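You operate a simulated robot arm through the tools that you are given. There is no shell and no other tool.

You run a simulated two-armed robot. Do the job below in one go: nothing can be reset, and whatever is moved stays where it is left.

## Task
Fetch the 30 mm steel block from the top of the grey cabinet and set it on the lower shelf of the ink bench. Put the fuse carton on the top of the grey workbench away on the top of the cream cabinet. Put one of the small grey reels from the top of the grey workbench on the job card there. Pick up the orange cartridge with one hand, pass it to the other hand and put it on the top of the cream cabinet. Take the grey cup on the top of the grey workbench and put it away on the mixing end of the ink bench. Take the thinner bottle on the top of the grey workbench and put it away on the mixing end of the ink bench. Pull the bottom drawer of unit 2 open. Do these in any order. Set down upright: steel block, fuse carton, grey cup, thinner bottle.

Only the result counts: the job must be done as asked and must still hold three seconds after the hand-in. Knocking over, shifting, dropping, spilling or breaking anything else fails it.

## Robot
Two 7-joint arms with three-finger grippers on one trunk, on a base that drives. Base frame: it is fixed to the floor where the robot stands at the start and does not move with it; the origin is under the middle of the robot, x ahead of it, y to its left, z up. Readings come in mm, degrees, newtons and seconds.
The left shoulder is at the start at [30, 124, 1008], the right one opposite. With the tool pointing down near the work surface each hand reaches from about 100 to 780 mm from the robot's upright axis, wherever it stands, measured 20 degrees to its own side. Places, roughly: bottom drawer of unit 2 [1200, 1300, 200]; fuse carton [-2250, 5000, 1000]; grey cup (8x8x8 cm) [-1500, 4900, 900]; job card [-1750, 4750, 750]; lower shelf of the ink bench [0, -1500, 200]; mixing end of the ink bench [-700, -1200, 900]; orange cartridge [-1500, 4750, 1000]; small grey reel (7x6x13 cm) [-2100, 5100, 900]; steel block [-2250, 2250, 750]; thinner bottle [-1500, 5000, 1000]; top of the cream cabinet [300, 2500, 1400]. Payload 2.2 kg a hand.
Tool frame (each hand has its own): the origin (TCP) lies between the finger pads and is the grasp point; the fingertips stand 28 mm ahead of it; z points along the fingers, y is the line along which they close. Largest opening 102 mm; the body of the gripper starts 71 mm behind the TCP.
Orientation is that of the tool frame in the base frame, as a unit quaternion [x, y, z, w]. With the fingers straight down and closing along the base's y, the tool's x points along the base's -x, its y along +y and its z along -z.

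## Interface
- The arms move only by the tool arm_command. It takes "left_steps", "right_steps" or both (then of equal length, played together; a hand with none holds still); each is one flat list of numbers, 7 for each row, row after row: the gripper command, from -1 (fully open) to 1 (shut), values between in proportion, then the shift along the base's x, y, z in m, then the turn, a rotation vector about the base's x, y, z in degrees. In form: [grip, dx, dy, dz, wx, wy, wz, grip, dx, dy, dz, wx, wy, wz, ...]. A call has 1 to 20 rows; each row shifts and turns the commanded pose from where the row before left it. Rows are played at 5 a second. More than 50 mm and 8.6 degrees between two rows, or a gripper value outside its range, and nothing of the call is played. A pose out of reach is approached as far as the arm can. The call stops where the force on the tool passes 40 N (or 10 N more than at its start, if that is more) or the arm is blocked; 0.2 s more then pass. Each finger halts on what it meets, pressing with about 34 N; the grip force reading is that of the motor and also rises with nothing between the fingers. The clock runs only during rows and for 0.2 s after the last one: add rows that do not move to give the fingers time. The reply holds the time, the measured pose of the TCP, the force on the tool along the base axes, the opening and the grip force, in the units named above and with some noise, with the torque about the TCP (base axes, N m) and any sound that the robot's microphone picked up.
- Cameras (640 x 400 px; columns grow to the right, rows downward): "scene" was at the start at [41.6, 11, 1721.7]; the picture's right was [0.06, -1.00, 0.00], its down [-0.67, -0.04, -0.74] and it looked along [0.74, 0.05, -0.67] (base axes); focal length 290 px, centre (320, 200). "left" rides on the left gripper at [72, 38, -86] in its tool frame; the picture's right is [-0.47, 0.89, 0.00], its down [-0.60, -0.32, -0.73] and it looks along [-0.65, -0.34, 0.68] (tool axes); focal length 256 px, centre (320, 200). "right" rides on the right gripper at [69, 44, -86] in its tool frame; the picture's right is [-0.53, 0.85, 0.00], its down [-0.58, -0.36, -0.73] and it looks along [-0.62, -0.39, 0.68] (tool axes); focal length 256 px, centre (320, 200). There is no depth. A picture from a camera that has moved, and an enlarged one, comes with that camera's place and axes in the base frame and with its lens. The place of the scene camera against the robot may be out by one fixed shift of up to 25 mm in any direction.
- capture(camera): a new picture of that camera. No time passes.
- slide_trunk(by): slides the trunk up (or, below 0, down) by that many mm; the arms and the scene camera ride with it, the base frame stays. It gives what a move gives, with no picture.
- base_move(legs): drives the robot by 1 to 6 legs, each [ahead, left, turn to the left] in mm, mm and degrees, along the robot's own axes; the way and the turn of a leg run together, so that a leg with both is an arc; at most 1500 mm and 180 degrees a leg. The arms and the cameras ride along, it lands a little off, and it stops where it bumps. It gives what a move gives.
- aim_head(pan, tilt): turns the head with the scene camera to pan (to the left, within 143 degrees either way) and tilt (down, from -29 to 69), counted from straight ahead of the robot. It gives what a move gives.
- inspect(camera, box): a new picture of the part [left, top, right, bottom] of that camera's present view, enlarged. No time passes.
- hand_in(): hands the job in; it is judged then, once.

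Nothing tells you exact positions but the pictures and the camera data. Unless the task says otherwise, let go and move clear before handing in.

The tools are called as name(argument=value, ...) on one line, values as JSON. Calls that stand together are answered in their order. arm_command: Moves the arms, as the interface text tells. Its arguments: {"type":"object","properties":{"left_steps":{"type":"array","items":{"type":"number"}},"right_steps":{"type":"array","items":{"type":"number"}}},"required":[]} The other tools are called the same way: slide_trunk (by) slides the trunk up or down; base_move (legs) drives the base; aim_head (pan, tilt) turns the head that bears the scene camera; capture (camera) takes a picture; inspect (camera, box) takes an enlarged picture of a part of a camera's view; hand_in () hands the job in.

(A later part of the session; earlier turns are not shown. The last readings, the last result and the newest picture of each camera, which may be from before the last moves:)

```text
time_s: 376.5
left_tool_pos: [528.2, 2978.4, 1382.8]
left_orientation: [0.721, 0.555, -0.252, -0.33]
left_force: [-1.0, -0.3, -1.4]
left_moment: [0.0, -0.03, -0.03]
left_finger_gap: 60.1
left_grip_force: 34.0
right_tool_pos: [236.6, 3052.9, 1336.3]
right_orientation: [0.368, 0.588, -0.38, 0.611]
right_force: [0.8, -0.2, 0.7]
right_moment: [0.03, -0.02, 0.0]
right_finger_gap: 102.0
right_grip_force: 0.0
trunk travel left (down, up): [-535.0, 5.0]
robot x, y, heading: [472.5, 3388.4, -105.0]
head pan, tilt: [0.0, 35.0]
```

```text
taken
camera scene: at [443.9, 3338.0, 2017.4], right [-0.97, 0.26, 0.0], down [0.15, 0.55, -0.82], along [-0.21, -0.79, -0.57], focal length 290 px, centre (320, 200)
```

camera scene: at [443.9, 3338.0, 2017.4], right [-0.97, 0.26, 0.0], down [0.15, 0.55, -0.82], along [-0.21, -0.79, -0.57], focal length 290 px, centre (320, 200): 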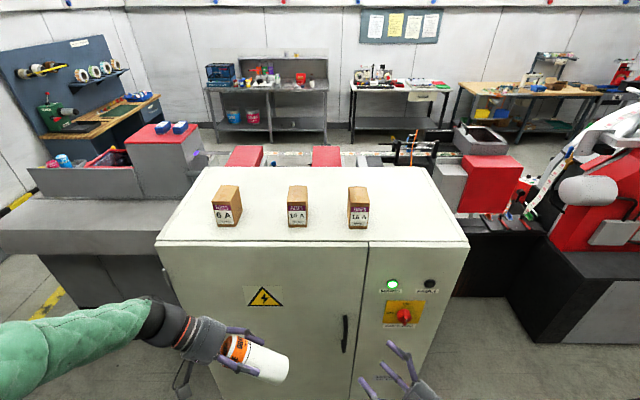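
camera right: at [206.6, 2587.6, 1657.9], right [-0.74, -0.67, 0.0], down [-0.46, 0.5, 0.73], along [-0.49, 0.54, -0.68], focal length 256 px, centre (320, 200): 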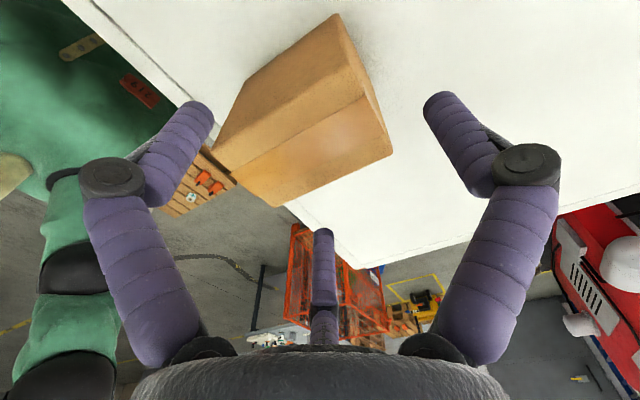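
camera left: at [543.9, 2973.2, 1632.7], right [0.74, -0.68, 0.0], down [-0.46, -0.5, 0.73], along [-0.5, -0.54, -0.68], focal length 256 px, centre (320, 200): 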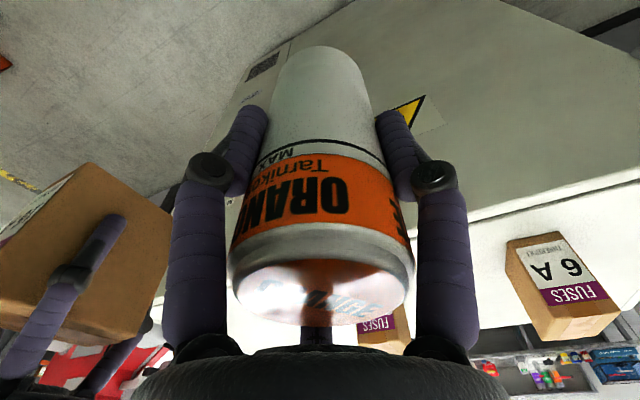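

The right hand now points 41° left of forward. I continue yawing it towards the left, moving it a bit to the right to keep its space.

arm_command(right_steps=[-1, 0, 0, 0, 0, 0, 8.2, -1, 0, 0, 0, 0, 0, 8.2, -1, 0, 0, 0, 0, 0, 8.2, -1, 0, 0, 0, 0, 0, 8.2, -1, 0, 0, 0, 0, 0, 8.2, -1, 0, 0, 0, 0, 0, 8.0], left_steps=[1, 0, 0, 0, 2.117, 7.9, 0, 1, 0, 0, 0, 2.117, 7.9, 0, 1, 0, 0, 0, 2.117, 7.9, 0, 1, 0, 0, 0, 2.117, 7.9, 0, 1, 0, 0, 0, 2.117, 7.9, 0, 1, 0, 0, 0, 0, 0, 0])

aim_head(pan=0, tilt=60)

capture(camera="scene")

```text
time_s: 377.9
left_tool_pos: [528.1, 2976.7, 1382.7]
left_orientation: [-0.56, -0.43, 0.43, 0.562]
left_force: [-0.3, 0.9, -2.2]
left_moment: [-0.01, -0.04, -0.02]
left_finger_gap: 60.3
left_grip_force: 34.2
right_tool_pos: [236.0, 3053.9, 1335.2]
right_orientation: [0.09, 0.688, -0.092, 0.714]
right_force: [0.2, 0.0, 0.1]
right_moment: [0.0, -0.02, 0.03]
right_finger_gap: 102.0
right_grip_force: 0.1
trunk travel left (down, up): [-535.0, 5.0]
robot x, y, heading: [472.2, 3389.5, -105.2]
head pan, tilt: [0.0, 35.0]
```

```text
time_s: 378.8
left_tool_pos: [528.5, 2977.8, 1382.0]
left_orientation: [-0.561, -0.43, 0.429, 0.562]
left_force: [-0.1, 0.5, -2.2]
left_moment: [0.0, -0.03, -0.01]
left_finger_gap: 60.3
left_grip_force: 33.8
right_tool_pos: [236.4, 3054.0, 1336.2]
right_orientation: [0.091, 0.687, -0.094, 0.714]
right_force: [0.3, -1.0, -0.5]
right_moment: [0.01, -0.02, 0.0]
right_finger_gap: 101.8
right_grip_force: 0.1
trunk travel left (down, up): [-535.0, 5.0]
robot x, y, heading: [472.5, 3390.7, -104.9]
head pan, tilt: [0.0, 60.0]
```

```text
taken
camera scene: at [450.6, 3359.4, 1983.2], right [-0.97, 0.26, 0.0], down [0.22, 0.84, -0.5], along [-0.13, -0.48, -0.87], focal length 290 px, centre (320, 200)
```

scene: 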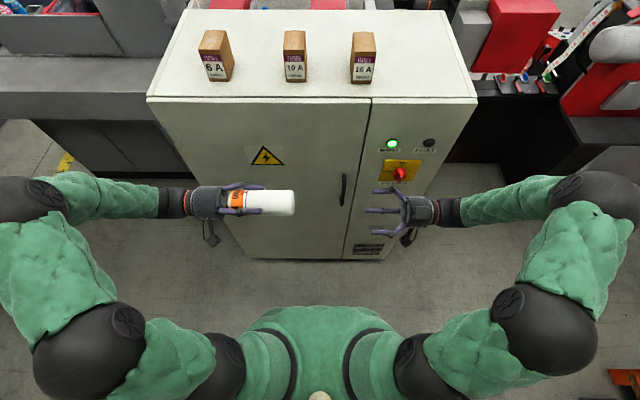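

Both hands now point at each other. I align the right hand coaxially with the cartridge (raise 46 mm) and bring the left hand toward the centre, leaving an 80 mm gap.

arm_command(left_steps=[1, -0.0306, 0.0082, 0, 0, 0, 0, 1, -0.0306, 0.0082, 0, 0, 0, 0, 1, -0.0306, 0.0082, 0, 0, 0, 0], right_steps=[-1, 0.0002, 0.0006, 0.0153, 0.3, 1.11, 0, -1, 0.0002, 0.0006, 0.0153, 0.3, 1.11, 0, -1, 0.0001, 0.0007, 0.0153, 0, 0, 0])

capture(camera="right")

inspect(camera="scene", box=[180, 150, 460, 260])

```text
time_s: 379.6
left_tool_pos: [436.4, 3000.5, 1383.6]
left_orientation: [-0.561, -0.431, 0.429, 0.562]
left_force: [-0.7, 0.3, -2.2]
left_moment: [-0.01, -0.07, 0.04]
left_finger_gap: 60.1
left_grip_force: 33.6
right_tool_pos: [237.6, 3057.6, 1383.4]
right_orientation: [0.092, 0.702, -0.091, 0.701]
right_force: [0.6, -0.1, -0.3]
right_moment: [0.0, 0.03, -0.01]
right_finger_gap: 102.2
right_grip_force: 0.0
trunk travel left (down, up): [-535.0, 5.0]
robot x, y, heading: [473.2, 3388.1, -105.0]
head pan, tilt: [0.0, 60.0]
```

```text
taken
camera right: at [165.7, 3121.8, 1314.9], right [0.22, 0.81, 0.54], down [-0.8, -0.16, 0.58], along [0.56, -0.56, 0.62], focal length 256 px, centre (320, 200)
```

right: 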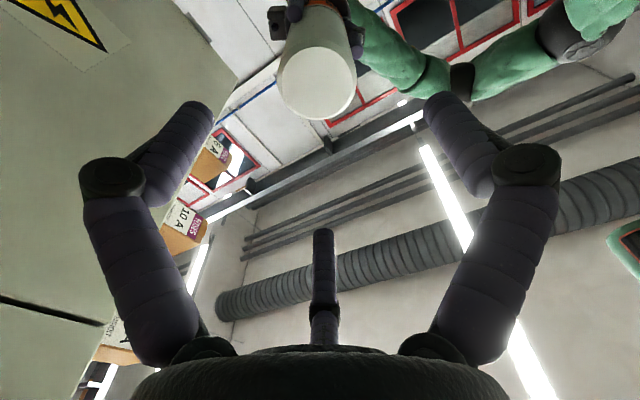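

```text
2.29 times, centred on (320, 205) of scene
camera zoom: at [449.4, 3360.1, 1983.1], right [-0.97, 0.26, 0.0], down [0.22, 0.84, -0.5], along [-0.13, -0.48, -0.87], focal length 662 px, centre (320, 189)
```

zoom: 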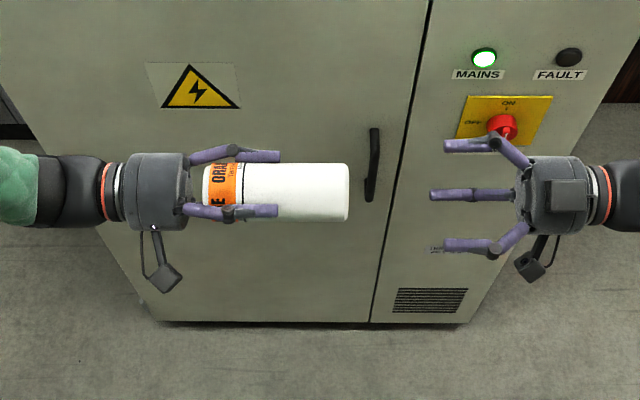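

The cartridge's bottom is coaxial with the right hand, 111 mm away. I advance the right hand 140 mm over its lower end.

arm_command(right_steps=[-1, 0.0271, -0.0077, 0, 0, 0, 0, -1, 0.0271, -0.0077, 0, 0, 0, 0, -1, 0.0271, -0.0077, 0, 0, 0, 0, -1, 0.0271, -0.0077, 0, 0, 0, 0, -1, 0.0271, -0.0074, 0, 0, 0, 0])

capture(camera="right")

inspect(camera="scene", box=[180, 150, 460, 260])

```text
time_s: 380.8
left_tool_pos: [439.0, 2999.7, 1383.5]
left_orientation: [-0.561, -0.43, 0.43, 0.562]
left_force: [0.0, -0.1, -1.7]
left_moment: [0.0, 0.0, -0.02]
left_finger_gap: 60.2
left_grip_force: 34.0
right_tool_pos: [373.7, 3018.3, 1382.5]
right_orientation: [0.094, 0.701, -0.093, 0.7]
right_force: [-1.0, 0.0, 0.9]
right_moment: [0.0, 0.04, -0.04]
right_finger_gap: 102.1
right_grip_force: 0.1
trunk travel left (down, up): [-535.0, 5.0]
robot x, y, heading: [471.8, 3393.1, -104.8]
head pan, tilt: [0.0, 60.0]
```

```text
taken
camera right: at [302.0, 3081.4, 1313.6], right [0.22, 0.81, 0.54], down [-0.8, -0.16, 0.58], along [0.56, -0.56, 0.62], focal length 256 px, centre (320, 200)
```

right: 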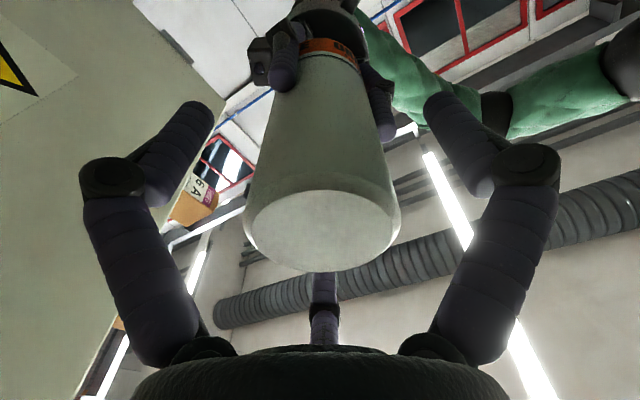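

```text
2.29 times, centred on (320, 205) of scene
camera zoom: at [451.4, 3359.0, 1983.1], right [-0.97, 0.26, 0.0], down [0.22, 0.84, -0.5], along [-0.13, -0.48, -0.87], focal length 662 px, centre (320, 189)
```

zoom: 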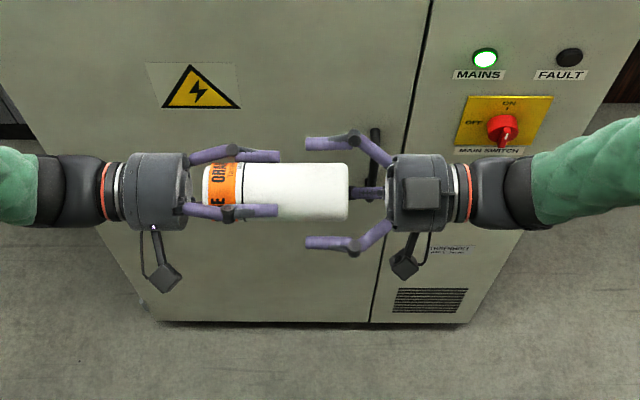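

The right fingers surround the cartridge's lower end. Advance 6 mm more and close gently.

arm_command(right_steps=[-1, 0.0058, -0.0016, 0, 0, 0, 0, -0.5, 0, 0, 0, 0, 0, 0, -0.3, 0, 0, 0, 0, 0, 0, -0.2, 0, 0, 0, 0, 0, 0, -0.1, 0, 0, 0, 0, 0, 0, 0.1, 0, 0, 0, 0, 0, 0, 0.5, 0, 0, 0, 0, 0, 0, 1, 0, 0, 0, 0, 0, 0])

capture(camera="right")

inspect(camera="scene", box=[180, 150, 460, 260])

```text
time_s: 382.6
left_tool_pos: [438.0, 2999.7, 1382.6]
left_orientation: [0.562, 0.431, -0.429, -0.561]
left_force: [7.8, 1.3, -16.4]
left_moment: [-0.08, -0.44, -0.09]
left_finger_gap: 60.1
left_grip_force: 34.1
right_tool_pos: [377.9, 3016.4, 1383.4]
right_orientation: [0.094, 0.702, -0.093, 0.7]
right_force: [-8.6, -1.1, 14.3]
right_moment: [-0.13, -0.46, -0.12]
right_finger_gap: 60.3
right_grip_force: 33.8
trunk travel left (down, up): [-535.0, 5.0]
robot x, y, heading: [473.1, 3388.3, -105.2]
head pan, tilt: [0.0, 60.0]
```

```text
taken
camera right: at [307.1, 3080.0, 1314.3], right [0.22, 0.82, 0.53], down [-0.8, -0.16, 0.58], along [0.56, -0.56, 0.62], focal length 256 px, centre (320, 200)
```

right: 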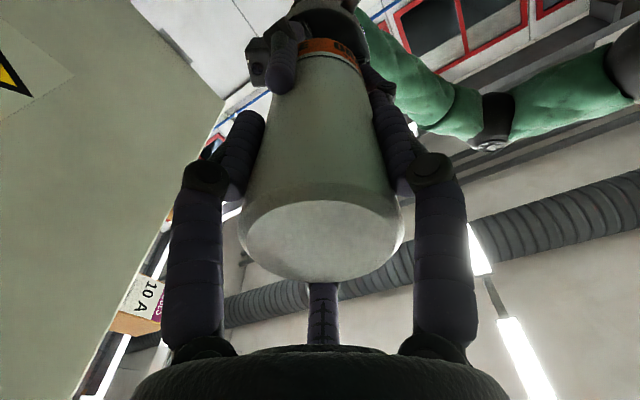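

```text
2.29 times, centred on (320, 205) of scene
camera zoom: at [450.4, 3359.6, 1983.1], right [-0.97, 0.26, 0.0], down [0.22, 0.84, -0.5], along [-0.13, -0.48, -0.87], focal length 662 px, centre (320, 189)
```

zoom: 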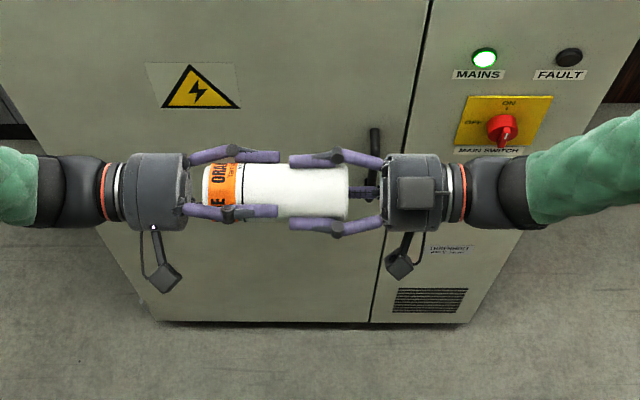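

Both hands hold the cartridge. Now the left hand opens and withdraws to the left.

arm_command(left_steps=[1, 0, 0, 0, 0, 0, 0, 0, 0, 0, 0, 0, 0, 0, -1, 0, 0, 0, 0, 0, 0, -1, 0, 0, 0, 0, 0, 0, -1, 0, 0, 0, 0, 0, 0, -1, 0.029, -0.0078, 0, 0, 0, 0, -1, 0.029, -0.0078, 0, 0, 0, 0, -1, 0.029, -0.0078, 0, 0, 0, 0, -1, 0.029, -0.0078, 0, 0, 0, 0, -1, 0.029, -0.0078, 0, 0, 0, 0], right_steps=[1, 0, 0, 0, 0, 0, 0, 1, 0, 0, 0, 0, 0, 0, 1, 0, 0, 0, 0, 0, 0, 1, 0, 0, 0, 0, 0, 0, 1, 0, 0, 0, 0, 0, 0, 1, 0, 0, 0, 0, 0, 0, 1, 0, 0, 0, 0, 0, 0, 1, 0, 0, 0, 0, 0, 0, 1, 0, 0, 0, 0, 0, 0, 1, 0, 0, 0, 0, 0, 0])

capture(camera="scene")

```text
time_s: 384.8
left_tool_pos: [586.9, 2961.1, 1382.4]
left_orientation: [-0.561, -0.43, 0.429, 0.562]
left_force: [1.1, -0.4, -0.7]
left_moment: [0.04, 0.0, -0.02]
left_finger_gap: 102.0
left_grip_force: 0.0
right_tool_pos: [379.5, 3017.1, 1382.8]
right_orientation: [0.094, 0.702, -0.092, 0.7]
right_force: [0.6, 0.6, -0.8]
right_moment: [-0.01, 0.07, -0.02]
right_finger_gap: 60.1
right_grip_force: 34.1
trunk travel left (down, up): [-535.0, 5.0]
robot x, y, heading: [469.7, 3388.8, -104.9]
head pan, tilt: [0.0, 60.0]
```

```text
taken
camera scene: at [451.5, 3359.4, 1983.1], right [-0.97, 0.26, 0.0], down [0.22, 0.84, -0.5], along [-0.13, -0.48, -0.87], focal length 290 px, centre (320, 200)
```

scene: 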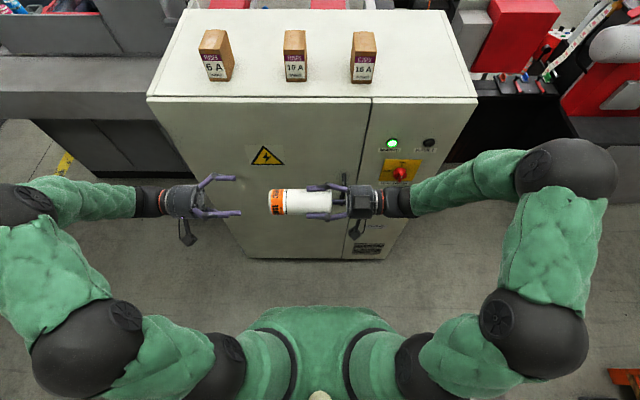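

Hand-over complete: the right hand holds the cartridge alone. Now I reverse the right wrist's turns: yaw back to forward, then pitch down, so the cartridge will stand on its flat end.

arm_command(right_steps=[1, 0, 0, 0, 0, 0, -8.2, 1, 0, 0, 0, 0, 0, -8.2, 1, 0, 0, 0, 0, 0, -8.2, 1, 0, 0, 0, 0, 0, -8.2, 1, 0, 0, 0, 0, 0, -8.2, 1, 0, 0, 0, 0, 0, -8.2, 1, 0, 0, 0, 0, 0, -8.2, 1, 0, 0, 0, 0, 0, -8.2, 1, 0, 0, 0, 0, 0, -8.2, 1, 0, 0, 0, 0, 0, -8.2, 1, 0, 0, 0, 0, 0, -8.0], left_steps=[-1, 0, 0, 0, -2.117, -7.9, 0, -1, 0, 0, 0, -2.117, -7.9, 0, -1, 0, 0, 0, -2.117, -7.9, 0, -1, 0, 0, 0, -2.117, -7.9, 0, -1, 0, 0, 0, -2.117, -7.9, 0, -1, 0, 0, 0, -2.117, -7.9, 0, -1, 0, 0, 0, -2.117, -7.9, 0, -1, 0, 0, 0, -2.117, -7.9, 0, -1, 0, 0, 0, -2.117, -7.9, 0, -1, 0, 0, 0, -2.117, -7.9, 0, -1, 0, 0, 0, -2.117, -7.9, 0])

capture(camera="scene")

```text
time_s: 387.2
left_tool_pos: [581.5, 2961.8, 1382.9]
left_orientation: [0.793, 0.609, -0.001, 0.001]
left_force: [-0.1, 0.6, 0.9]
left_moment: [-0.04, -0.01, -0.04]
left_finger_gap: 101.9
left_grip_force: 0.1
right_tool_pos: [379.1, 3017.1, 1381.5]
right_orientation: [0.561, 0.43, -0.561, 0.43]
right_force: [-0.1, 0.7, 0.3]
right_moment: [0.04, 0.0, -0.05]
right_finger_gap: 60.5
right_grip_force: 33.9
trunk travel left (down, up): [-535.0, 5.0]
robot x, y, heading: [471.9, 3391.0, -104.9]
head pan, tilt: [0.0, 60.0]
```

```text
taken
camera scene: at [451.0, 3359.0, 1983.1], right [-0.97, 0.26, 0.0], down [0.22, 0.84, -0.5], along [-0.13, -0.48, -0.87], focal length 290 px, centre (320, 200)
```

scene: 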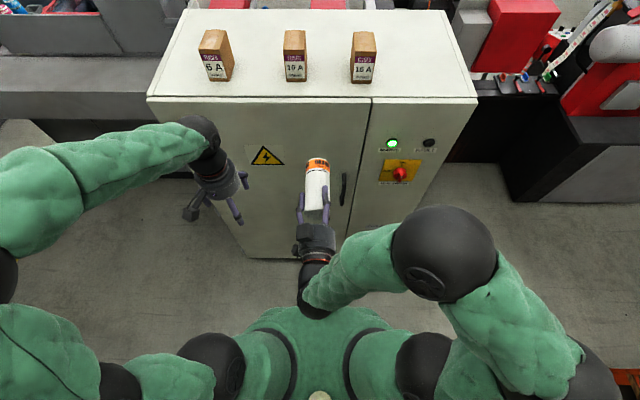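

arm_command(right_steps=[1, -0.0138, 0.0037, 0.008, 7.9, -2.117, 0, 1, -0.0138, 0.0037, 0.008, 7.9, -2.117, 0, 1, -0.0138, 0.0037, 0.008, 7.9, -2.117, 0, 1, -0.0138, 0.0037, 0.008, 7.9, -2.117, 0, 1, -0.0138, 0.0037, 0.008, 7.9, -2.117, 0, 1, -0.0138, 0.0037, 0.008, 7.9, -2.117, 0, 1, -0.0138, 0.0037, 0.008, 7.9, -2.117, 0, 1, -0.0138, 0.0037, 0.008, 7.9, -2.117, 0, 1, -0.0138, 0.0037, 0.008, 7.9, -2.117, 0, 1, -0.0138, 0.0037, 0.008, 7.9, -2.117, 0, 1, -0.0138, 0.0037, 0.008, 7.9, -2.117, 0])

capture(camera="scene")

capture(camera="right")

```text
time_s: 389.6
left_tool_pos: [581.6, 2962.6, 1383.1]
left_orientation: [0.793, 0.609, 0.0, -0.001]
left_force: [-0.8, 0.3, 0.6]
left_moment: [-0.01, -0.03, 0.01]
left_finger_gap: 101.8
left_grip_force: 0.0
right_tool_pos: [226.2, 3055.9, 1470.6]
right_orientation: [0.794, 0.608, 0.002, -0.002]
right_force: [-0.5, 0.1, -1.7]
right_moment: [0.0, -0.01, -0.01]
right_finger_gap: 61.0
right_grip_force: 33.6
trunk travel left (down, up): [-535.0, 5.0]
robot x, y, heading: [469.8, 3385.2, -104.7]
head pan, tilt: [0.0, 60.0]
```

```text
taken
camera scene: at [449.8, 3358.4, 1983.1], right [-0.97, 0.26, 0.0], down [0.22, 0.84, -0.5], along [-0.13, -0.48, -0.87], focal length 290 px, centre (320, 200)
```

scene: 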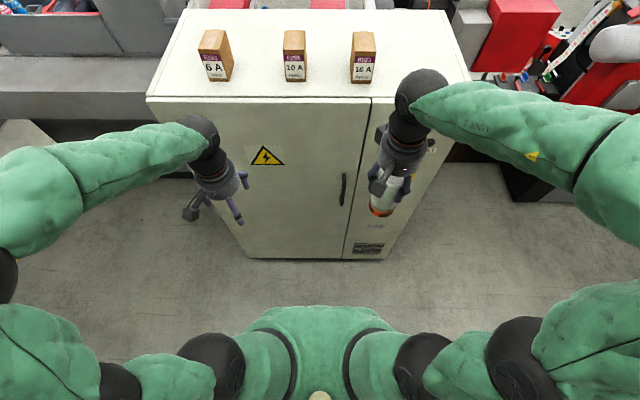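

```text
taken
camera right: at [286.6, 3111.0, 1557.1], right [0.68, -0.74, 0.0], down [-0.5, -0.46, 0.73], along [-0.54, -0.49, -0.69], focal length 256 px, centre (320, 200)
```

right: 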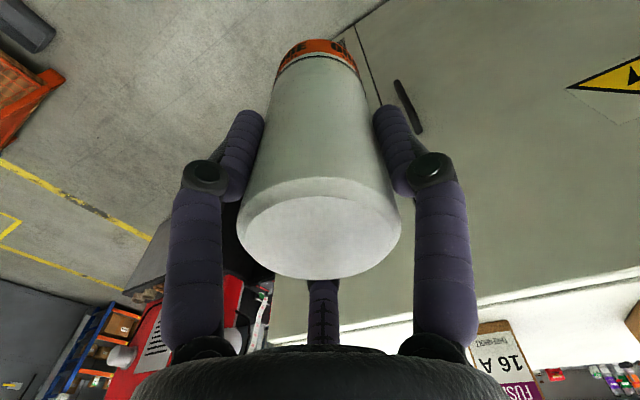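

The cartridge is upside-down under the right hand, its flat end 101 mm below the TCP. I raise it, tuck the left hand back, shift right 130 mm for spacing from the 16 A carton, and drive forward.

arm_command(right_steps=[1, 0, 0, 0.04, 0, 0, 0, 1, 0, 0, 0.04, 0, 0, 0, 1, 0, 0, 0.04, 0, 0, 0], left_steps=[-1, 0.0102, 0.0387, 0, 0, 0, 0, -1, 0.0102, 0.0387, 0, 0, 0, 0, -1, 0.0102, 0.0387, 0, 0, 0, 0])

base_move(legs=[[0, -130, 0], [240, 0, 0]])

aim_head(pan=0, tilt=45)

capture(camera="scene")

```text
time_s: 390.4
left_tool_pos: [613.6, 3078.7, 1382.4]
left_orientation: [0.794, 0.609, 0.001, 0.001]
left_force: [0.0, 0.4, -0.9]
left_moment: [0.01, 0.01, 0.01]
left_finger_gap: 101.8
left_grip_force: 0.1
right_tool_pos: [229.4, 3059.2, 1592.2]
right_orientation: [0.794, 0.608, 0.0, -0.002]
right_force: [-0.1, 0.3, -0.3]
right_moment: [-0.01, 0.01, 0.01]
right_finger_gap: 60.6
right_grip_force: 33.8
trunk travel left (down, up): [-535.0, 5.0]
robot x, y, heading: [470.3, 3389.4, -105.1]
head pan, tilt: [0.0, 60.0]
```

```text
time_s: 393.0
left_tool_pos: [426.1, 2886.5, 1382.5]
left_orientation: [0.793, 0.609, 0.0, -0.001]
left_force: [0.3, 0.2, 0.5]
left_moment: [-0.03, 0.0, 0.0]
left_finger_gap: 102.1
left_grip_force: 0.0
right_tool_pos: [41.4, 2867.1, 1591.5]
right_orientation: [0.794, 0.607, 0.001, 0.0]
right_force: [-0.4, -0.1, -1.9]
right_moment: [0.0, -0.01, -0.02]
right_finger_gap: 60.1
right_grip_force: 33.9
trunk travel left (down, up): [-535.0, 5.0]
robot x, y, heading: [282.6, 3198.6, -104.9]
head pan, tilt: [0.0, 60.0]
```

```text
time_s: 393.8
left_tool_pos: [426.3, 2886.2, 1381.1]
left_orientation: [0.793, 0.609, -0.001, 0.0]
left_force: [0.1, -0.5, -0.4]
left_moment: [0.0, 0.02, 0.02]
left_finger_gap: 102.1
left_grip_force: 0.1
right_tool_pos: [41.0, 2865.7, 1589.6]
right_orientation: [0.793, 0.609, 0.0, 0.0]
right_force: [0.5, 0.6, -1.2]
right_moment: [-0.02, 0.01, 0.01]
right_finger_gap: 60.4
right_grip_force: 34.2
trunk travel left (down, up): [-535.0, 5.0]
robot x, y, heading: [283.6, 3198.5, -105.3]
head pan, tilt: [0.0, 45.0]
```

```text
taken
camera scene: at [260.7, 3153.6, 2002.5], right [-0.97, 0.26, 0.0], down [0.18, 0.68, -0.71], along [-0.18, -0.68, -0.71], focal length 290 px, centre (320, 200)
```

scene: 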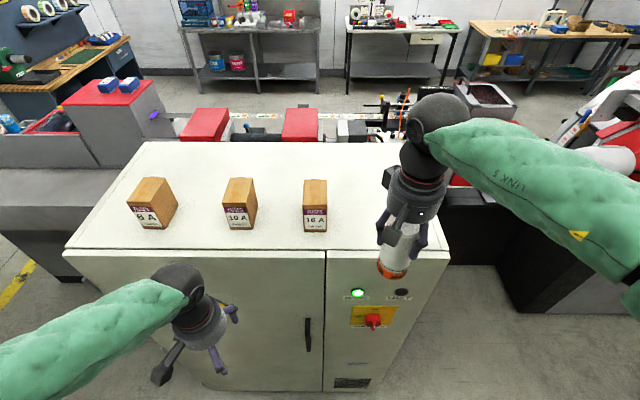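

The right hand is 170 mm to the right of the 16 A carton. I move it in over the top (clearing the edge by ~30 mm).

arm_command(right_steps=[1, -0.0089, -0.0328, -0.0075, 0, 0, 0, 1, -0.0089, -0.0328, -0.0075, 0, 0, 0, 1, -0.0089, -0.0328, -0.0075, 0, 0, 0, 1, -0.0089, -0.0328, -0.0075, 0, 0, 0])

inspect(camera="scene", box=[280, 140, 480, 280])

capture(camera="right")

```text
time_s: 394.8
left_tool_pos: [426.9, 2883.2, 1382.1]
left_orientation: [0.793, 0.609, 0.001, -0.001]
left_force: [-0.2, -0.6, -0.8]
left_moment: [0.04, -0.01, -0.01]
left_finger_gap: 102.1
left_grip_force: 0.1
right_tool_pos: [4.4, 2732.7, 1559.6]
right_orientation: [0.793, 0.609, 0.002, -0.002]
right_force: [0.6, -0.3, -2.0]
right_moment: [0.07, -0.03, 0.02]
right_finger_gap: 60.3
right_grip_force: 34.2
trunk travel left (down, up): [-535.0, 5.0]
robot x, y, heading: [289.7, 3200.7, -105.0]
head pan, tilt: [0.0, 45.0]
```

```text
2.86 times, centred on (380, 210) of scene
camera zoom: at [260.2, 3151.0, 2002.5], right [-0.97, 0.26, 0.0], down [0.18, 0.68, -0.71], along [-0.18, -0.68, -0.71], focal length 828 px, centre (149, 171)
```

zoom: 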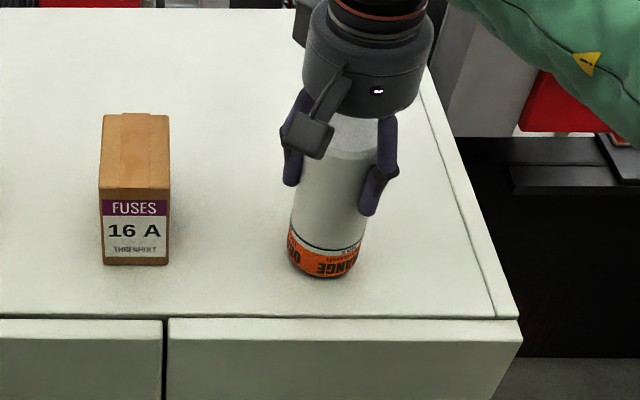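

```text
taken
camera right: at [65.2, 2787.2, 1645.2], right [0.68, -0.74, 0.0], down [-0.5, -0.47, 0.73], along [-0.54, -0.49, -0.68], focal length 256 px, centre (320, 200)
```

right: 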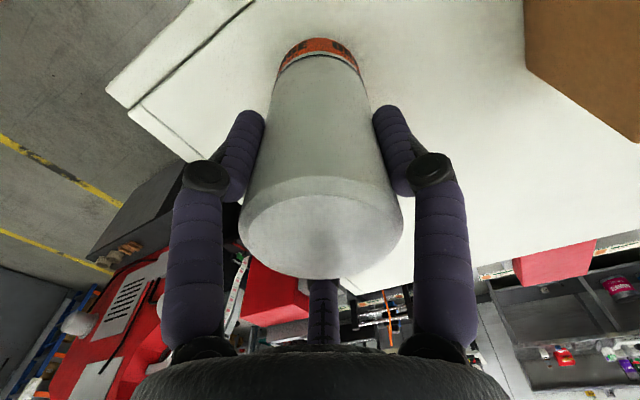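

Over the top now, near its front-right. Lowering in small steps to touchdown.

arm_command(right_steps=[1, 0, 0, -0.01, 0, 0, 0, 1, 0, 0, -0.006, 0, 0, 0])

arm_command(right_steps=[1, 0, 0, -0.004, 0, 0, 0])

arm_command(right_steps=[1, 0, 0, -0.004, 0, 0, 0])

arm_command(right_steps=[1, 0, 0, -0.004, 0, 0, 0])

```text
time_s: 395.4
left_tool_pos: [428.1, 2886.6, 1383.1]
left_orientation: [0.793, 0.61, -0.001, 0.0]
left_force: [0.4, -0.4, -0.3]
left_moment: [0.02, 0.02, -0.01]
left_finger_gap: 102.1
left_grip_force: 0.2
right_tool_pos: [5.4, 2736.3, 1547.0]
right_orientation: [0.795, 0.607, -0.002, 0.002]
right_force: [-3.2, -4.0, 31.1]
right_moment: [-0.11, 0.14, 0.0]
right_finger_gap: 60.5
right_grip_force: 34.0
trunk travel left (down, up): [-535.0, 5.0]
robot x, y, heading: [284.8, 3196.6, -104.8]
head pan, tilt: [0.0, 45.0]
```

```text
time_s: 395.8
left_tool_pos: [427.2, 2887.4, 1382.5]
left_orientation: [0.793, 0.609, -0.001, -0.001]
left_force: [0.1, -0.1, 0.2]
left_moment: [0.06, -0.03, -0.01]
left_finger_gap: 101.6
left_grip_force: 0.1
right_tool_pos: [6.5, 2737.9, 1541.4]
right_orientation: [0.794, 0.608, 0.0, 0.0]
right_force: [-2.4, -2.5, 30.5]
right_moment: [-0.09, 0.14, 0.02]
right_finger_gap: 60.7
right_grip_force: 33.7
trunk travel left (down, up): [-535.0, 5.0]
robot x, y, heading: [282.6, 3197.4, -104.9]
head pan, tilt: [0.0, 45.0]
```

```text
time_s: 396.2
left_tool_pos: [427.6, 2887.3, 1383.0]
left_orientation: [0.793, 0.61, -0.001, 0.0]
left_force: [0.4, -0.5, 0.5]
left_moment: [0.04, 0.02, -0.02]
left_finger_gap: 102.2
left_grip_force: 0.0
right_tool_pos: [6.3, 2738.6, 1535.8]
right_orientation: [0.794, 0.608, 0.0, 0.001]
right_force: [-4.4, -1.3, 30.3]
right_moment: [-0.03, 0.14, -0.03]
right_finger_gap: 60.6
right_grip_force: 33.9
trunk travel left (down, up): [-535.0, 5.0]
robot x, y, heading: [285.2, 3202.5, -104.7]
head pan, tilt: [0.0, 45.0]
```

```text
time_s: 396.6
left_tool_pos: [427.7, 2887.5, 1383.2]
left_orientation: [0.793, 0.61, 0.0, 0.001]
left_force: [0.9, 0.3, 0.6]
left_moment: [-0.01, 0.0, -0.01]
left_finger_gap: 101.9
left_grip_force: 0.0
right_tool_pos: [6.7, 2737.5, 1535.3]
right_orientation: [0.795, 0.607, -0.002, 0.001]
right_force: [-3.9, -1.1, 39.1]
right_moment: [0.62, 0.05, 0.0]
right_finger_gap: 60.6
right_grip_force: 34.1
trunk travel left (down, up): [-535.0, 5.0]
robot x, y, heading: [285.9, 3197.6, -104.9]
head pan, tilt: [0.0, 45.0]
```

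It has touched down (the fingers slipped slightly down along it). I relieve and release.

arm_command(right_steps=[1, 0, 0, 0.004, 0, 0, 0, 1, 0, 0, 0.002, 0, 0, 0])

```text
time_s: 397.2
left_tool_pos: [426.4, 2886.2, 1382.1]
left_orientation: [0.793, 0.61, 0.001, -0.001]
left_force: [-0.3, -0.4, 0.2]
left_moment: [0.02, 0.02, -0.01]
left_finger_gap: 102.1
left_grip_force: 0.0
right_tool_pos: [7.2, 2736.3, 1536.7]
right_orientation: [0.793, 0.609, 0.001, -0.003]
right_force: [-3.6, -1.0, 8.1]
right_moment: [-0.33, 0.35, -0.11]
right_finger_gap: 60.4
right_grip_force: 33.6
trunk travel left (down, up): [-535.0, 5.0]
robot x, y, heading: [286.1, 3197.4, -104.8]
head pan, tilt: [0.0, 45.0]
```

arm_command(right_steps=[0, 0, 0, 0, 0, 0, 0, -0.5, 0, 0, 0, 0, 0, 0, -1, 0, 0, 0, 0, 0, 0, -1, 0, 0, 0, 0, 0, 0])

capture(camera="right")

inspect(camera="scene", box=[280, 140, 480, 280])

```text
time_s: 398.2
left_tool_pos: [427.5, 2885.6, 1381.3]
left_orientation: [0.793, 0.61, 0.001, -0.001]
left_force: [0.2, 0.5, -0.3]
left_moment: [-0.03, 0.0, 0.03]
left_finger_gap: 102.1
left_grip_force: 0.1
right_tool_pos: [7.1, 2736.7, 1538.2]
right_orientation: [0.793, 0.609, 0.001, -0.002]
right_force: [0.1, -0.1, 0.1]
right_moment: [0.0, 0.02, 0.0]
right_finger_gap: 102.2
right_grip_force: 0.1
trunk travel left (down, up): [-535.0, 5.0]
robot x, y, heading: [285.7, 3202.0, -105.0]
head pan, tilt: [0.0, 45.0]
```

```text
taken
camera right: at [67.7, 2790.7, 1625.4], right [0.68, -0.74, 0.0], down [-0.5, -0.46, 0.73], along [-0.54, -0.49, -0.68], focal length 256 px, centre (320, 200)
```

right: 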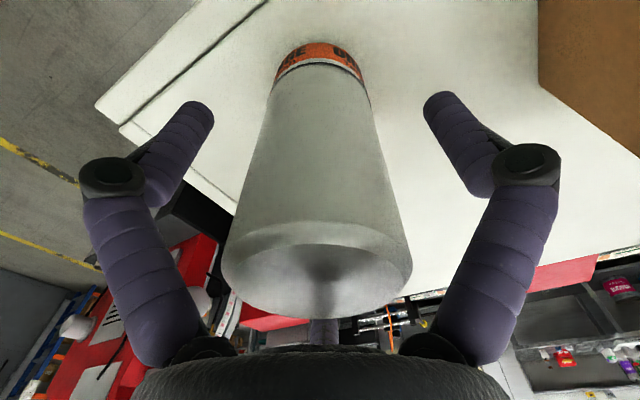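

```text
2.86 times, centred on (380, 210) of scene
camera zoom: at [261.0, 3154.5, 2002.6], right [-0.97, 0.26, 0.0], down [0.18, 0.68, -0.71], along [-0.18, -0.68, -0.71], focal length 828 px, centre (149, 171)
```

zoom: 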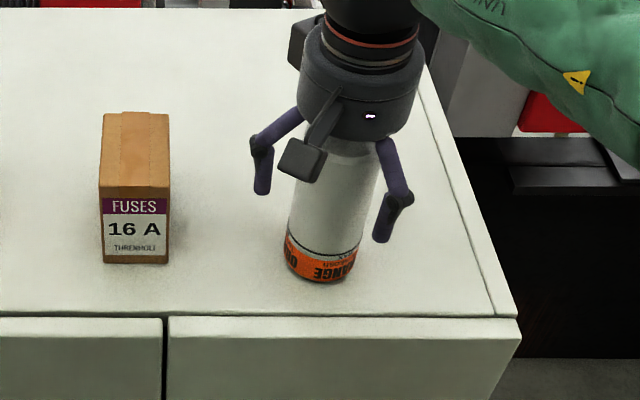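

The cartridge stands steadily on the cabinet. I lift the hand straight up in small steps, watching that the pose stays vertical near the reach limit.

slide_trunk(by=5)

arm_command(right_steps=[-1, 0, 0, 0.015, 0, 0, 0, -1, 0, 0, 0.015, 0, 0, 0])

arm_command(right_steps=[-1, 0, 0, 0.012, 0, 0, 0])

capture(camera="right")

```text
time_s: 398.7
left_tool_pos: [426.5, 2885.7, 1387.4]
left_orientation: [0.793, 0.609, 0.001, -0.001]
left_force: [0.3, -0.1, 0.2]
left_moment: [-0.04, 0.01, 0.02]
left_finger_gap: 102.0
left_grip_force: 0.1
right_tool_pos: [5.5, 2736.5, 1544.1]
right_orientation: [0.794, 0.608, 0.0, 0.0]
right_force: [0.3, 0.6, 0.0]
right_moment: [-0.02, 0.01, 0.0]
right_finger_gap: 101.9
right_grip_force: 0.1
trunk travel left (down, up): [-540.0, 0.0]
robot x, y, heading: [290.0, 3197.7, -105.0]
head pan, tilt: [0.0, 45.0]
```

```text
time_s: 399.3
left_tool_pos: [427.3, 2885.4, 1388.3]
left_orientation: [0.793, 0.61, 0.0, 0.0]
left_force: [-0.3, 0.0, 0.3]
left_moment: [0.02, -0.02, -0.01]
left_finger_gap: 102.0
left_grip_force: 0.1
right_tool_pos: [8.6, 2735.0, 1574.0]
right_orientation: [0.794, 0.609, 0.001, -0.001]
right_force: [-0.6, -0.1, -0.3]
right_moment: [0.0, -0.01, -0.01]
right_finger_gap: 101.9
right_grip_force: 0.0
trunk travel left (down, up): [-540.0, 0.0]
robot x, y, heading: [283.8, 3200.7, -105.2]
head pan, tilt: [0.0, 45.0]
```

```text
time_s: 399.7
left_tool_pos: [426.1, 2885.3, 1387.1]
left_orientation: [0.793, 0.609, 0.001, -0.001]
left_force: [-0.9, 0.5, -1.1]
left_moment: [-0.03, -0.02, 0.02]
left_finger_gap: 102.1
left_grip_force: 0.1
right_tool_pos: [5.6, 2736.6, 1585.5]
right_orientation: [0.794, 0.608, -0.001, -0.002]
right_force: [-1.3, -0.7, -0.6]
right_moment: [0.0, -0.02, 0.0]
right_finger_gap: 101.8
right_grip_force: 0.2
trunk travel left (down, up): [-540.0, 0.0]
robot x, y, heading: [285.7, 3199.0, -104.7]
head pan, tilt: [0.0, 45.0]
```

```text
taken
camera right: at [67.3, 2790.6, 1672.4], right [0.68, -0.74, 0.0], down [-0.5, -0.46, 0.73], along [-0.54, -0.49, -0.68], focal length 256 px, centre (320, 200)
```

right: 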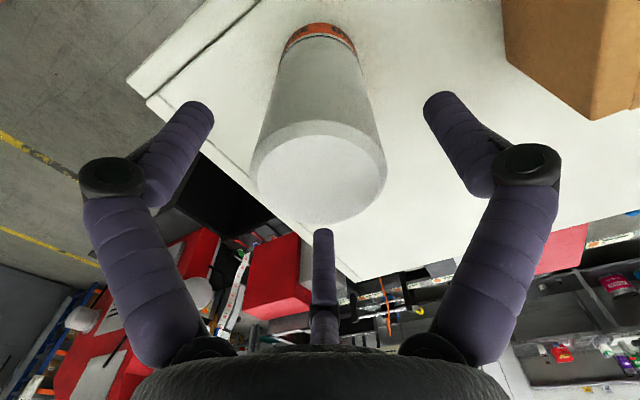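

arm_command(right_steps=[-1, 0, 0, 0.01, 0, 0, 0])

arm_command(right_steps=[-1, 0, 0, 0.01, 0, 0, 0])

arm_command(right_steps=[-1, 0, 0, 0.01, 0, 0, 0])

capture(camera="right")

```text
time_s: 400.1
left_tool_pos: [426.9, 2885.6, 1387.3]
left_orientation: [0.793, 0.609, 0.0, 0.0]
left_force: [0.2, 0.1, -0.3]
left_moment: [-0.02, 0.0, 0.01]
left_finger_gap: 102.2
left_grip_force: 0.1
right_tool_pos: [8.3, 2735.7, 1595.4]
right_orientation: [0.794, 0.607, 0.002, -0.001]
right_force: [-0.9, 0.1, -0.5]
right_moment: [0.02, -0.01, -0.01]
right_finger_gap: 102.1
right_grip_force: 0.1
trunk travel left (down, up): [-540.0, 0.0]
robot x, y, heading: [287.8, 3200.2, -105.0]
head pan, tilt: [0.0, 45.0]
```

```text
time_s: 400.5
left_tool_pos: [426.1, 2885.8, 1387.1]
left_orientation: [0.793, 0.609, 0.001, -0.001]
left_force: [-0.6, 0.4, 0.9]
left_moment: [-0.02, -0.02, 0.02]
left_finger_gap: 101.9
left_grip_force: 0.1
right_tool_pos: [7.0, 2736.4, 1604.2]
right_orientation: [0.794, 0.608, 0.0, 0.001]
right_force: [0.4, 0.6, 0.1]
right_moment: [0.02, 0.02, -0.04]
right_finger_gap: 101.8
right_grip_force: 0.0
trunk travel left (down, up): [-540.0, 0.0]
robot x, y, heading: [288.2, 3198.2, -104.7]
head pan, tilt: [0.0, 45.0]
```

```text
time_s: 400.9
left_tool_pos: [427.0, 2885.2, 1386.5]
left_orientation: [0.793, 0.609, 0.001, 0.0]
left_force: [1.1, -0.5, 0.5]
left_moment: [-0.01, -0.03, -0.03]
left_finger_gap: 102.2
left_grip_force: 0.0
right_tool_pos: [8.4, 2735.4, 1616.1]
right_orientation: [0.794, 0.608, 0.001, -0.001]
right_force: [0.6, 0.2, 0.2]
right_moment: [0.04, 0.0, 0.04]
right_finger_gap: 102.1
right_grip_force: 0.1
trunk travel left (down, up): [-540.0, 0.0]
robot x, y, heading: [287.7, 3198.1, -105.1]
head pan, tilt: [0.0, 45.0]
```

```text
taken
camera right: at [67.8, 2790.5, 1702.9], right [0.68, -0.74, 0.0], down [-0.5, -0.46, 0.73], along [-0.54, -0.49, -0.68], focal length 256 px, centre (320, 200)
```

right: 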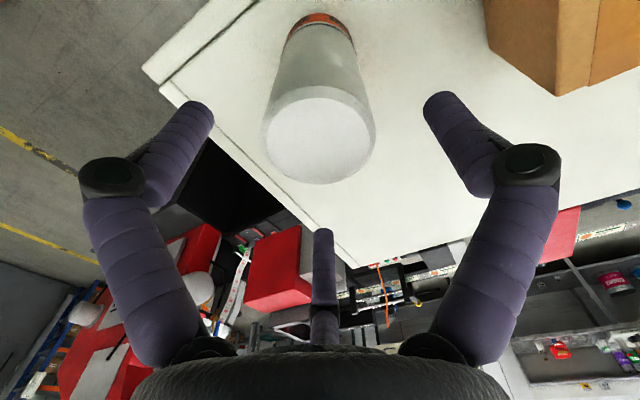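

Fingertips are now above the cartridge's top. One more 10 mm, then I drive straight back and check the cabinet top.

arm_command(right_steps=[-1, 0, 0, 0.01, 0, 0, 0])

base_move(legs=[[-220, 0, 0]])

capture(camera="scene")

```text
time_s: 401.3
left_tool_pos: [427.4, 2885.7, 1387.4]
left_orientation: [0.793, 0.609, 0.001, -0.001]
left_force: [0.3, 0.9, -0.4]
left_moment: [-0.04, 0.01, -0.01]
left_finger_gap: 102.1
left_grip_force: 0.1
right_tool_pos: [6.3, 2735.5, 1625.8]
right_orientation: [0.794, 0.608, 0.001, 0.0]
right_force: [-0.1, -0.1, -0.3]
right_moment: [-0.02, -0.01, 0.0]
right_finger_gap: 101.8
right_grip_force: 0.1
trunk travel left (down, up): [-540.0, 0.0]
robot x, y, heading: [286.5, 3200.6, -105.0]
head pan, tilt: [0.0, 45.0]
```

```text
time_s: 403.0
left_tool_pos: [483.0, 3097.4, 1386.6]
left_orientation: [0.793, 0.609, 0.001, 0.0]
left_force: [0.3, 0.0, 0.2]
left_moment: [0.04, 0.01, 0.0]
left_finger_gap: 101.9
left_grip_force: 0.0
right_tool_pos: [63.7, 2945.3, 1625.5]
right_orientation: [0.794, 0.608, 0.001, -0.001]
right_force: [0.0, 0.3, -0.1]
right_moment: [-0.03, 0.01, 0.01]
right_finger_gap: 102.0
right_grip_force: 0.2
trunk travel left (down, up): [-540.0, 0.0]
robot x, y, heading: [341.8, 3409.6, -104.9]
head pan, tilt: [0.0, 45.0]
```

```text
taken
camera scene: at [317.1, 3366.1, 2007.6], right [-0.97, 0.26, 0.0], down [0.18, 0.68, -0.71], along [-0.18, -0.68, -0.71], focal length 290 px, centre (320, 200)
```

scene: 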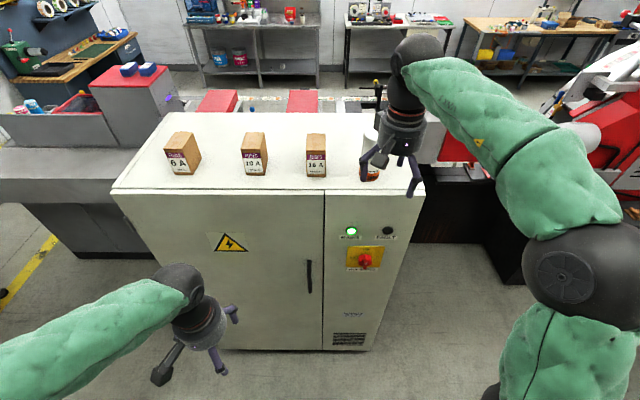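

Carton and cartridge are both on the cabinet. I fold the arms into carry pose, lower the trunk, and head back the same way toward the bench's east end.

arm_command(right_steps=[-1, 0.0045, 0.0169, -0.038, 0, 0, 0, -1, 0.0045, 0.0169, -0.038, 0, 0, 0, -1, 0.0045, 0.0169, -0.038, 0, 0, 0, -1, 0.0045, 0.0169, -0.038, 0, 0, 0, -1, 0.0045, 0.0169, -0.038, 0, 0, 0, -1, 0.0045, 0.0169, -0.038, 0, 0, 0, -1, 0.0045, 0.0169, -0.038, 0, 0, 0, -1, 0.0045, 0.0169, -0.038, 0, 0, 0])

slide_trunk(by=-130)

capture(camera="scene")

base_move(legs=[[80, -700, 0], [380, -750, 0]])

aim_head(pan=-60, tilt=35)

capture(camera="scene")

```text
time_s: 404.8
left_tool_pos: [483.0, 3097.2, 1386.8]
left_orientation: [0.793, 0.609, 0.0, -0.001]
left_force: [-1.0, -0.9, 0.5]
left_moment: [-0.01, 0.02, 0.03]
left_finger_gap: 102.1
left_grip_force: 0.0
right_tool_pos: [100.1, 3083.1, 1320.9]
right_orientation: [0.794, 0.608, 0.0, 0.0]
right_force: [-0.2, -0.4, -0.6]
right_moment: [-0.04, -0.02, -0.01]
right_finger_gap: 102.2
right_grip_force: 0.0
trunk travel left (down, up): [-540.0, 0.0]
robot x, y, heading: [341.5, 3404.8, -104.9]
head pan, tilt: [0.0, 45.0]
```

```text
time_s: 406.4
left_tool_pos: [483.4, 3098.3, 1258.0]
left_orientation: [0.793, 0.609, 0.001, -0.001]
left_force: [-0.7, -0.1, 0.5]
left_moment: [0.03, 0.01, 0.02]
left_finger_gap: 102.2
left_grip_force: 0.1
right_tool_pos: [99.1, 3082.6, 1191.7]
right_orientation: [0.794, 0.608, 0.0, -0.001]
right_force: [1.2, -0.7, 0.5]
right_moment: [0.0, 0.03, 0.01]
right_finger_gap: 102.0
right_grip_force: 0.0
trunk travel left (down, up): [-410.0, 130.0]
robot x, y, heading: [344.7, 3410.7, -104.8]
head pan, tilt: [0.0, 45.0]
```

```text
taken
camera scene: at [317.4, 3367.1, 1877.8], right [-0.97, 0.26, 0.0], down [0.18, 0.68, -0.71], along [-0.18, -0.68, -0.71], focal length 290 px, centre (320, 200)
```

scene: 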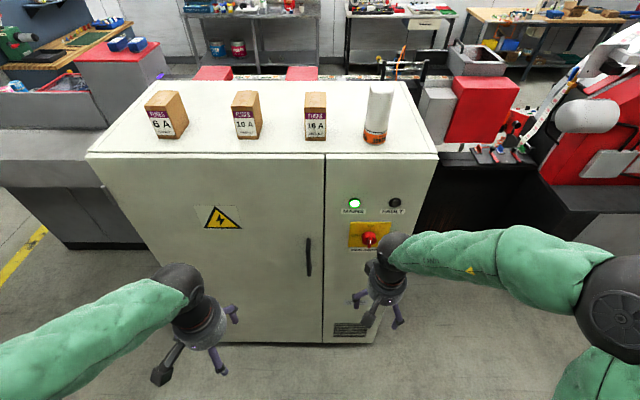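

```text
time_s: 414.4
left_tool_pos: [-1059.1, 3029.9, 1256.7]
left_orientation: [0.794, 0.608, 0.001, 0.0]
left_force: [-0.1, 0.4, 0.5]
left_moment: [-0.01, 0.0, 0.0]
left_finger_gap: 102.0
left_grip_force: 0.0
right_tool_pos: [-1441.8, 3016.1, 1192.2]
right_orientation: [0.795, 0.607, 0.0, -0.001]
right_force: [-0.1, -0.5, 0.4]
right_moment: [0.0, 0.0, -0.02]
right_finger_gap: 101.9
right_grip_force: 0.1
trunk travel left (down, up): [-410.0, 130.0]
robot x, y, heading: [-1198.5, 3346.1, -105.4]
head pan, tilt: [0.0, 45.0]
```

```text
time_s: 415.7
left_tool_pos: [-1058.0, 3031.5, 1256.5]
left_orientation: [0.795, 0.607, 0.0, 0.0]
left_force: [-0.3, 0.1, 0.2]
left_moment: [0.0, 0.01, 0.02]
left_finger_gap: 101.8
left_grip_force: 0.0
right_tool_pos: [-1441.9, 3017.0, 1190.8]
right_orientation: [0.795, 0.606, 0.001, -0.001]
right_force: [0.4, -0.2, 0.1]
right_moment: [0.01, 0.0, -0.02]
right_finger_gap: 101.9
right_grip_force: 0.1
trunk travel left (down, up): [-410.0, 130.0]
robot x, y, heading: [-1201.1, 3344.2, -105.1]
head pan, tilt: [-60.0, 35.0]
```

```text
taken
camera scene: at [-1287.2, 3355.7, 1892.4], right [-0.26, 0.97, 0.0], down [0.55, 0.15, -0.82], along [-0.79, -0.21, -0.57], focal length 290 px, centre (320, 200)
```

scene: 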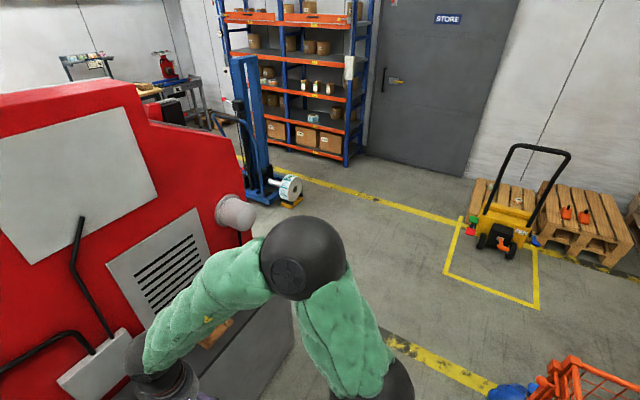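

The cabinet top shows the 16 A carton and the cartridge standing well. I continue west through the passage and then north up the aisle.

base_move(legs=[[0, -850, 0], [0, -850, 0]])

aim_head(pan=0, tilt=30)

```text
time_s: 424.3
left_tool_pos: [-2682.6, 3478.9, 1257.3]
left_orientation: [0.793, 0.61, 0.001, -0.001]
left_force: [-0.3, -0.4, -0.2]
left_moment: [-0.01, 0.01, 0.0]
left_finger_gap: 102.1
left_grip_force: 0.1
right_tool_pos: [-3065.9, 3465.2, 1191.7]
right_orientation: [0.794, 0.608, 0.001, -0.001]
right_force: [0.6, 0.2, 0.5]
right_moment: [0.01, -0.03, -0.02]
right_finger_gap: 101.9
right_grip_force: 0.1
trunk travel left (down, up): [-410.0, 130.0]
robot x, y, heading: [-2825.6, 3792.9, -104.9]
head pan, tilt: [-60.0, 35.0]
```

```text
time_s: 425.6
left_tool_pos: [-2682.7, 3479.7, 1257.6]
left_orientation: [0.793, 0.609, 0.0, -0.001]
left_force: [0.0, 0.8, -0.4]
left_moment: [0.01, 0.0, 0.01]
left_finger_gap: 102.1
left_grip_force: 0.1
right_tool_pos: [-3066.7, 3463.0, 1192.0]
right_orientation: [0.794, 0.608, 0.0, -0.001]
right_force: [0.2, -0.3, -0.2]
right_moment: [0.02, -0.01, -0.01]
right_finger_gap: 102.1
right_grip_force: 0.1
trunk travel left (down, up): [-410.0, 130.0]
robot x, y, heading: [-2822.6, 3791.9, -105.1]
head pan, tilt: [0.0, 30.0]
```

base_move(legs=[[-900, -240, 0], [-1400, -50, 0], [-320, 0, 0]])

capture(camera="scene")

```text
time_s: 438.8
left_tool_pos: [-2317.6, 6088.3, 1257.1]
left_orientation: [0.791, 0.612, 0.0, 0.0]
left_force: [-0.6, 0.2, -0.5]
left_moment: [-0.02, 0.01, 0.0]
left_finger_gap: 101.9
left_grip_force: 0.1
right_tool_pos: [-2699.7, 6072.1, 1190.6]
right_orientation: [0.792, 0.611, 0.001, -0.001]
right_force: [-0.3, 0.1, 0.5]
right_moment: [0.0, 0.01, 0.0]
right_finger_gap: 101.9
right_grip_force: 0.1
trunk travel left (down, up): [-410.0, 130.0]
robot x, y, heading: [-2459.4, 6404.4, -104.4]
head pan, tilt: [0.0, 30.0]
```

```text
taken
camera scene: at [-2486.7, 6347.7, 1900.3], right [-0.97, 0.25, 0.0], down [0.13, 0.48, -0.87], along [-0.22, -0.84, -0.5], focal length 290 px, centre (320, 200)
```

scene: 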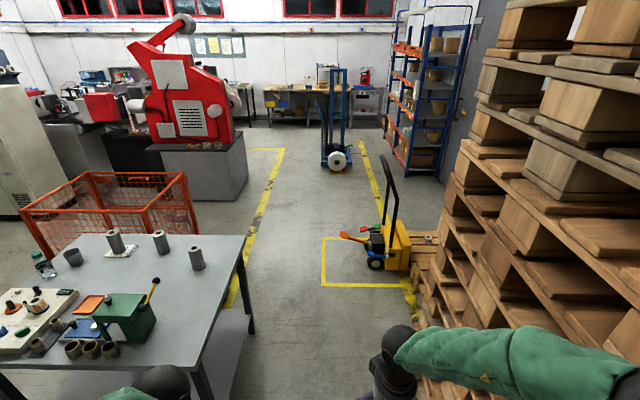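

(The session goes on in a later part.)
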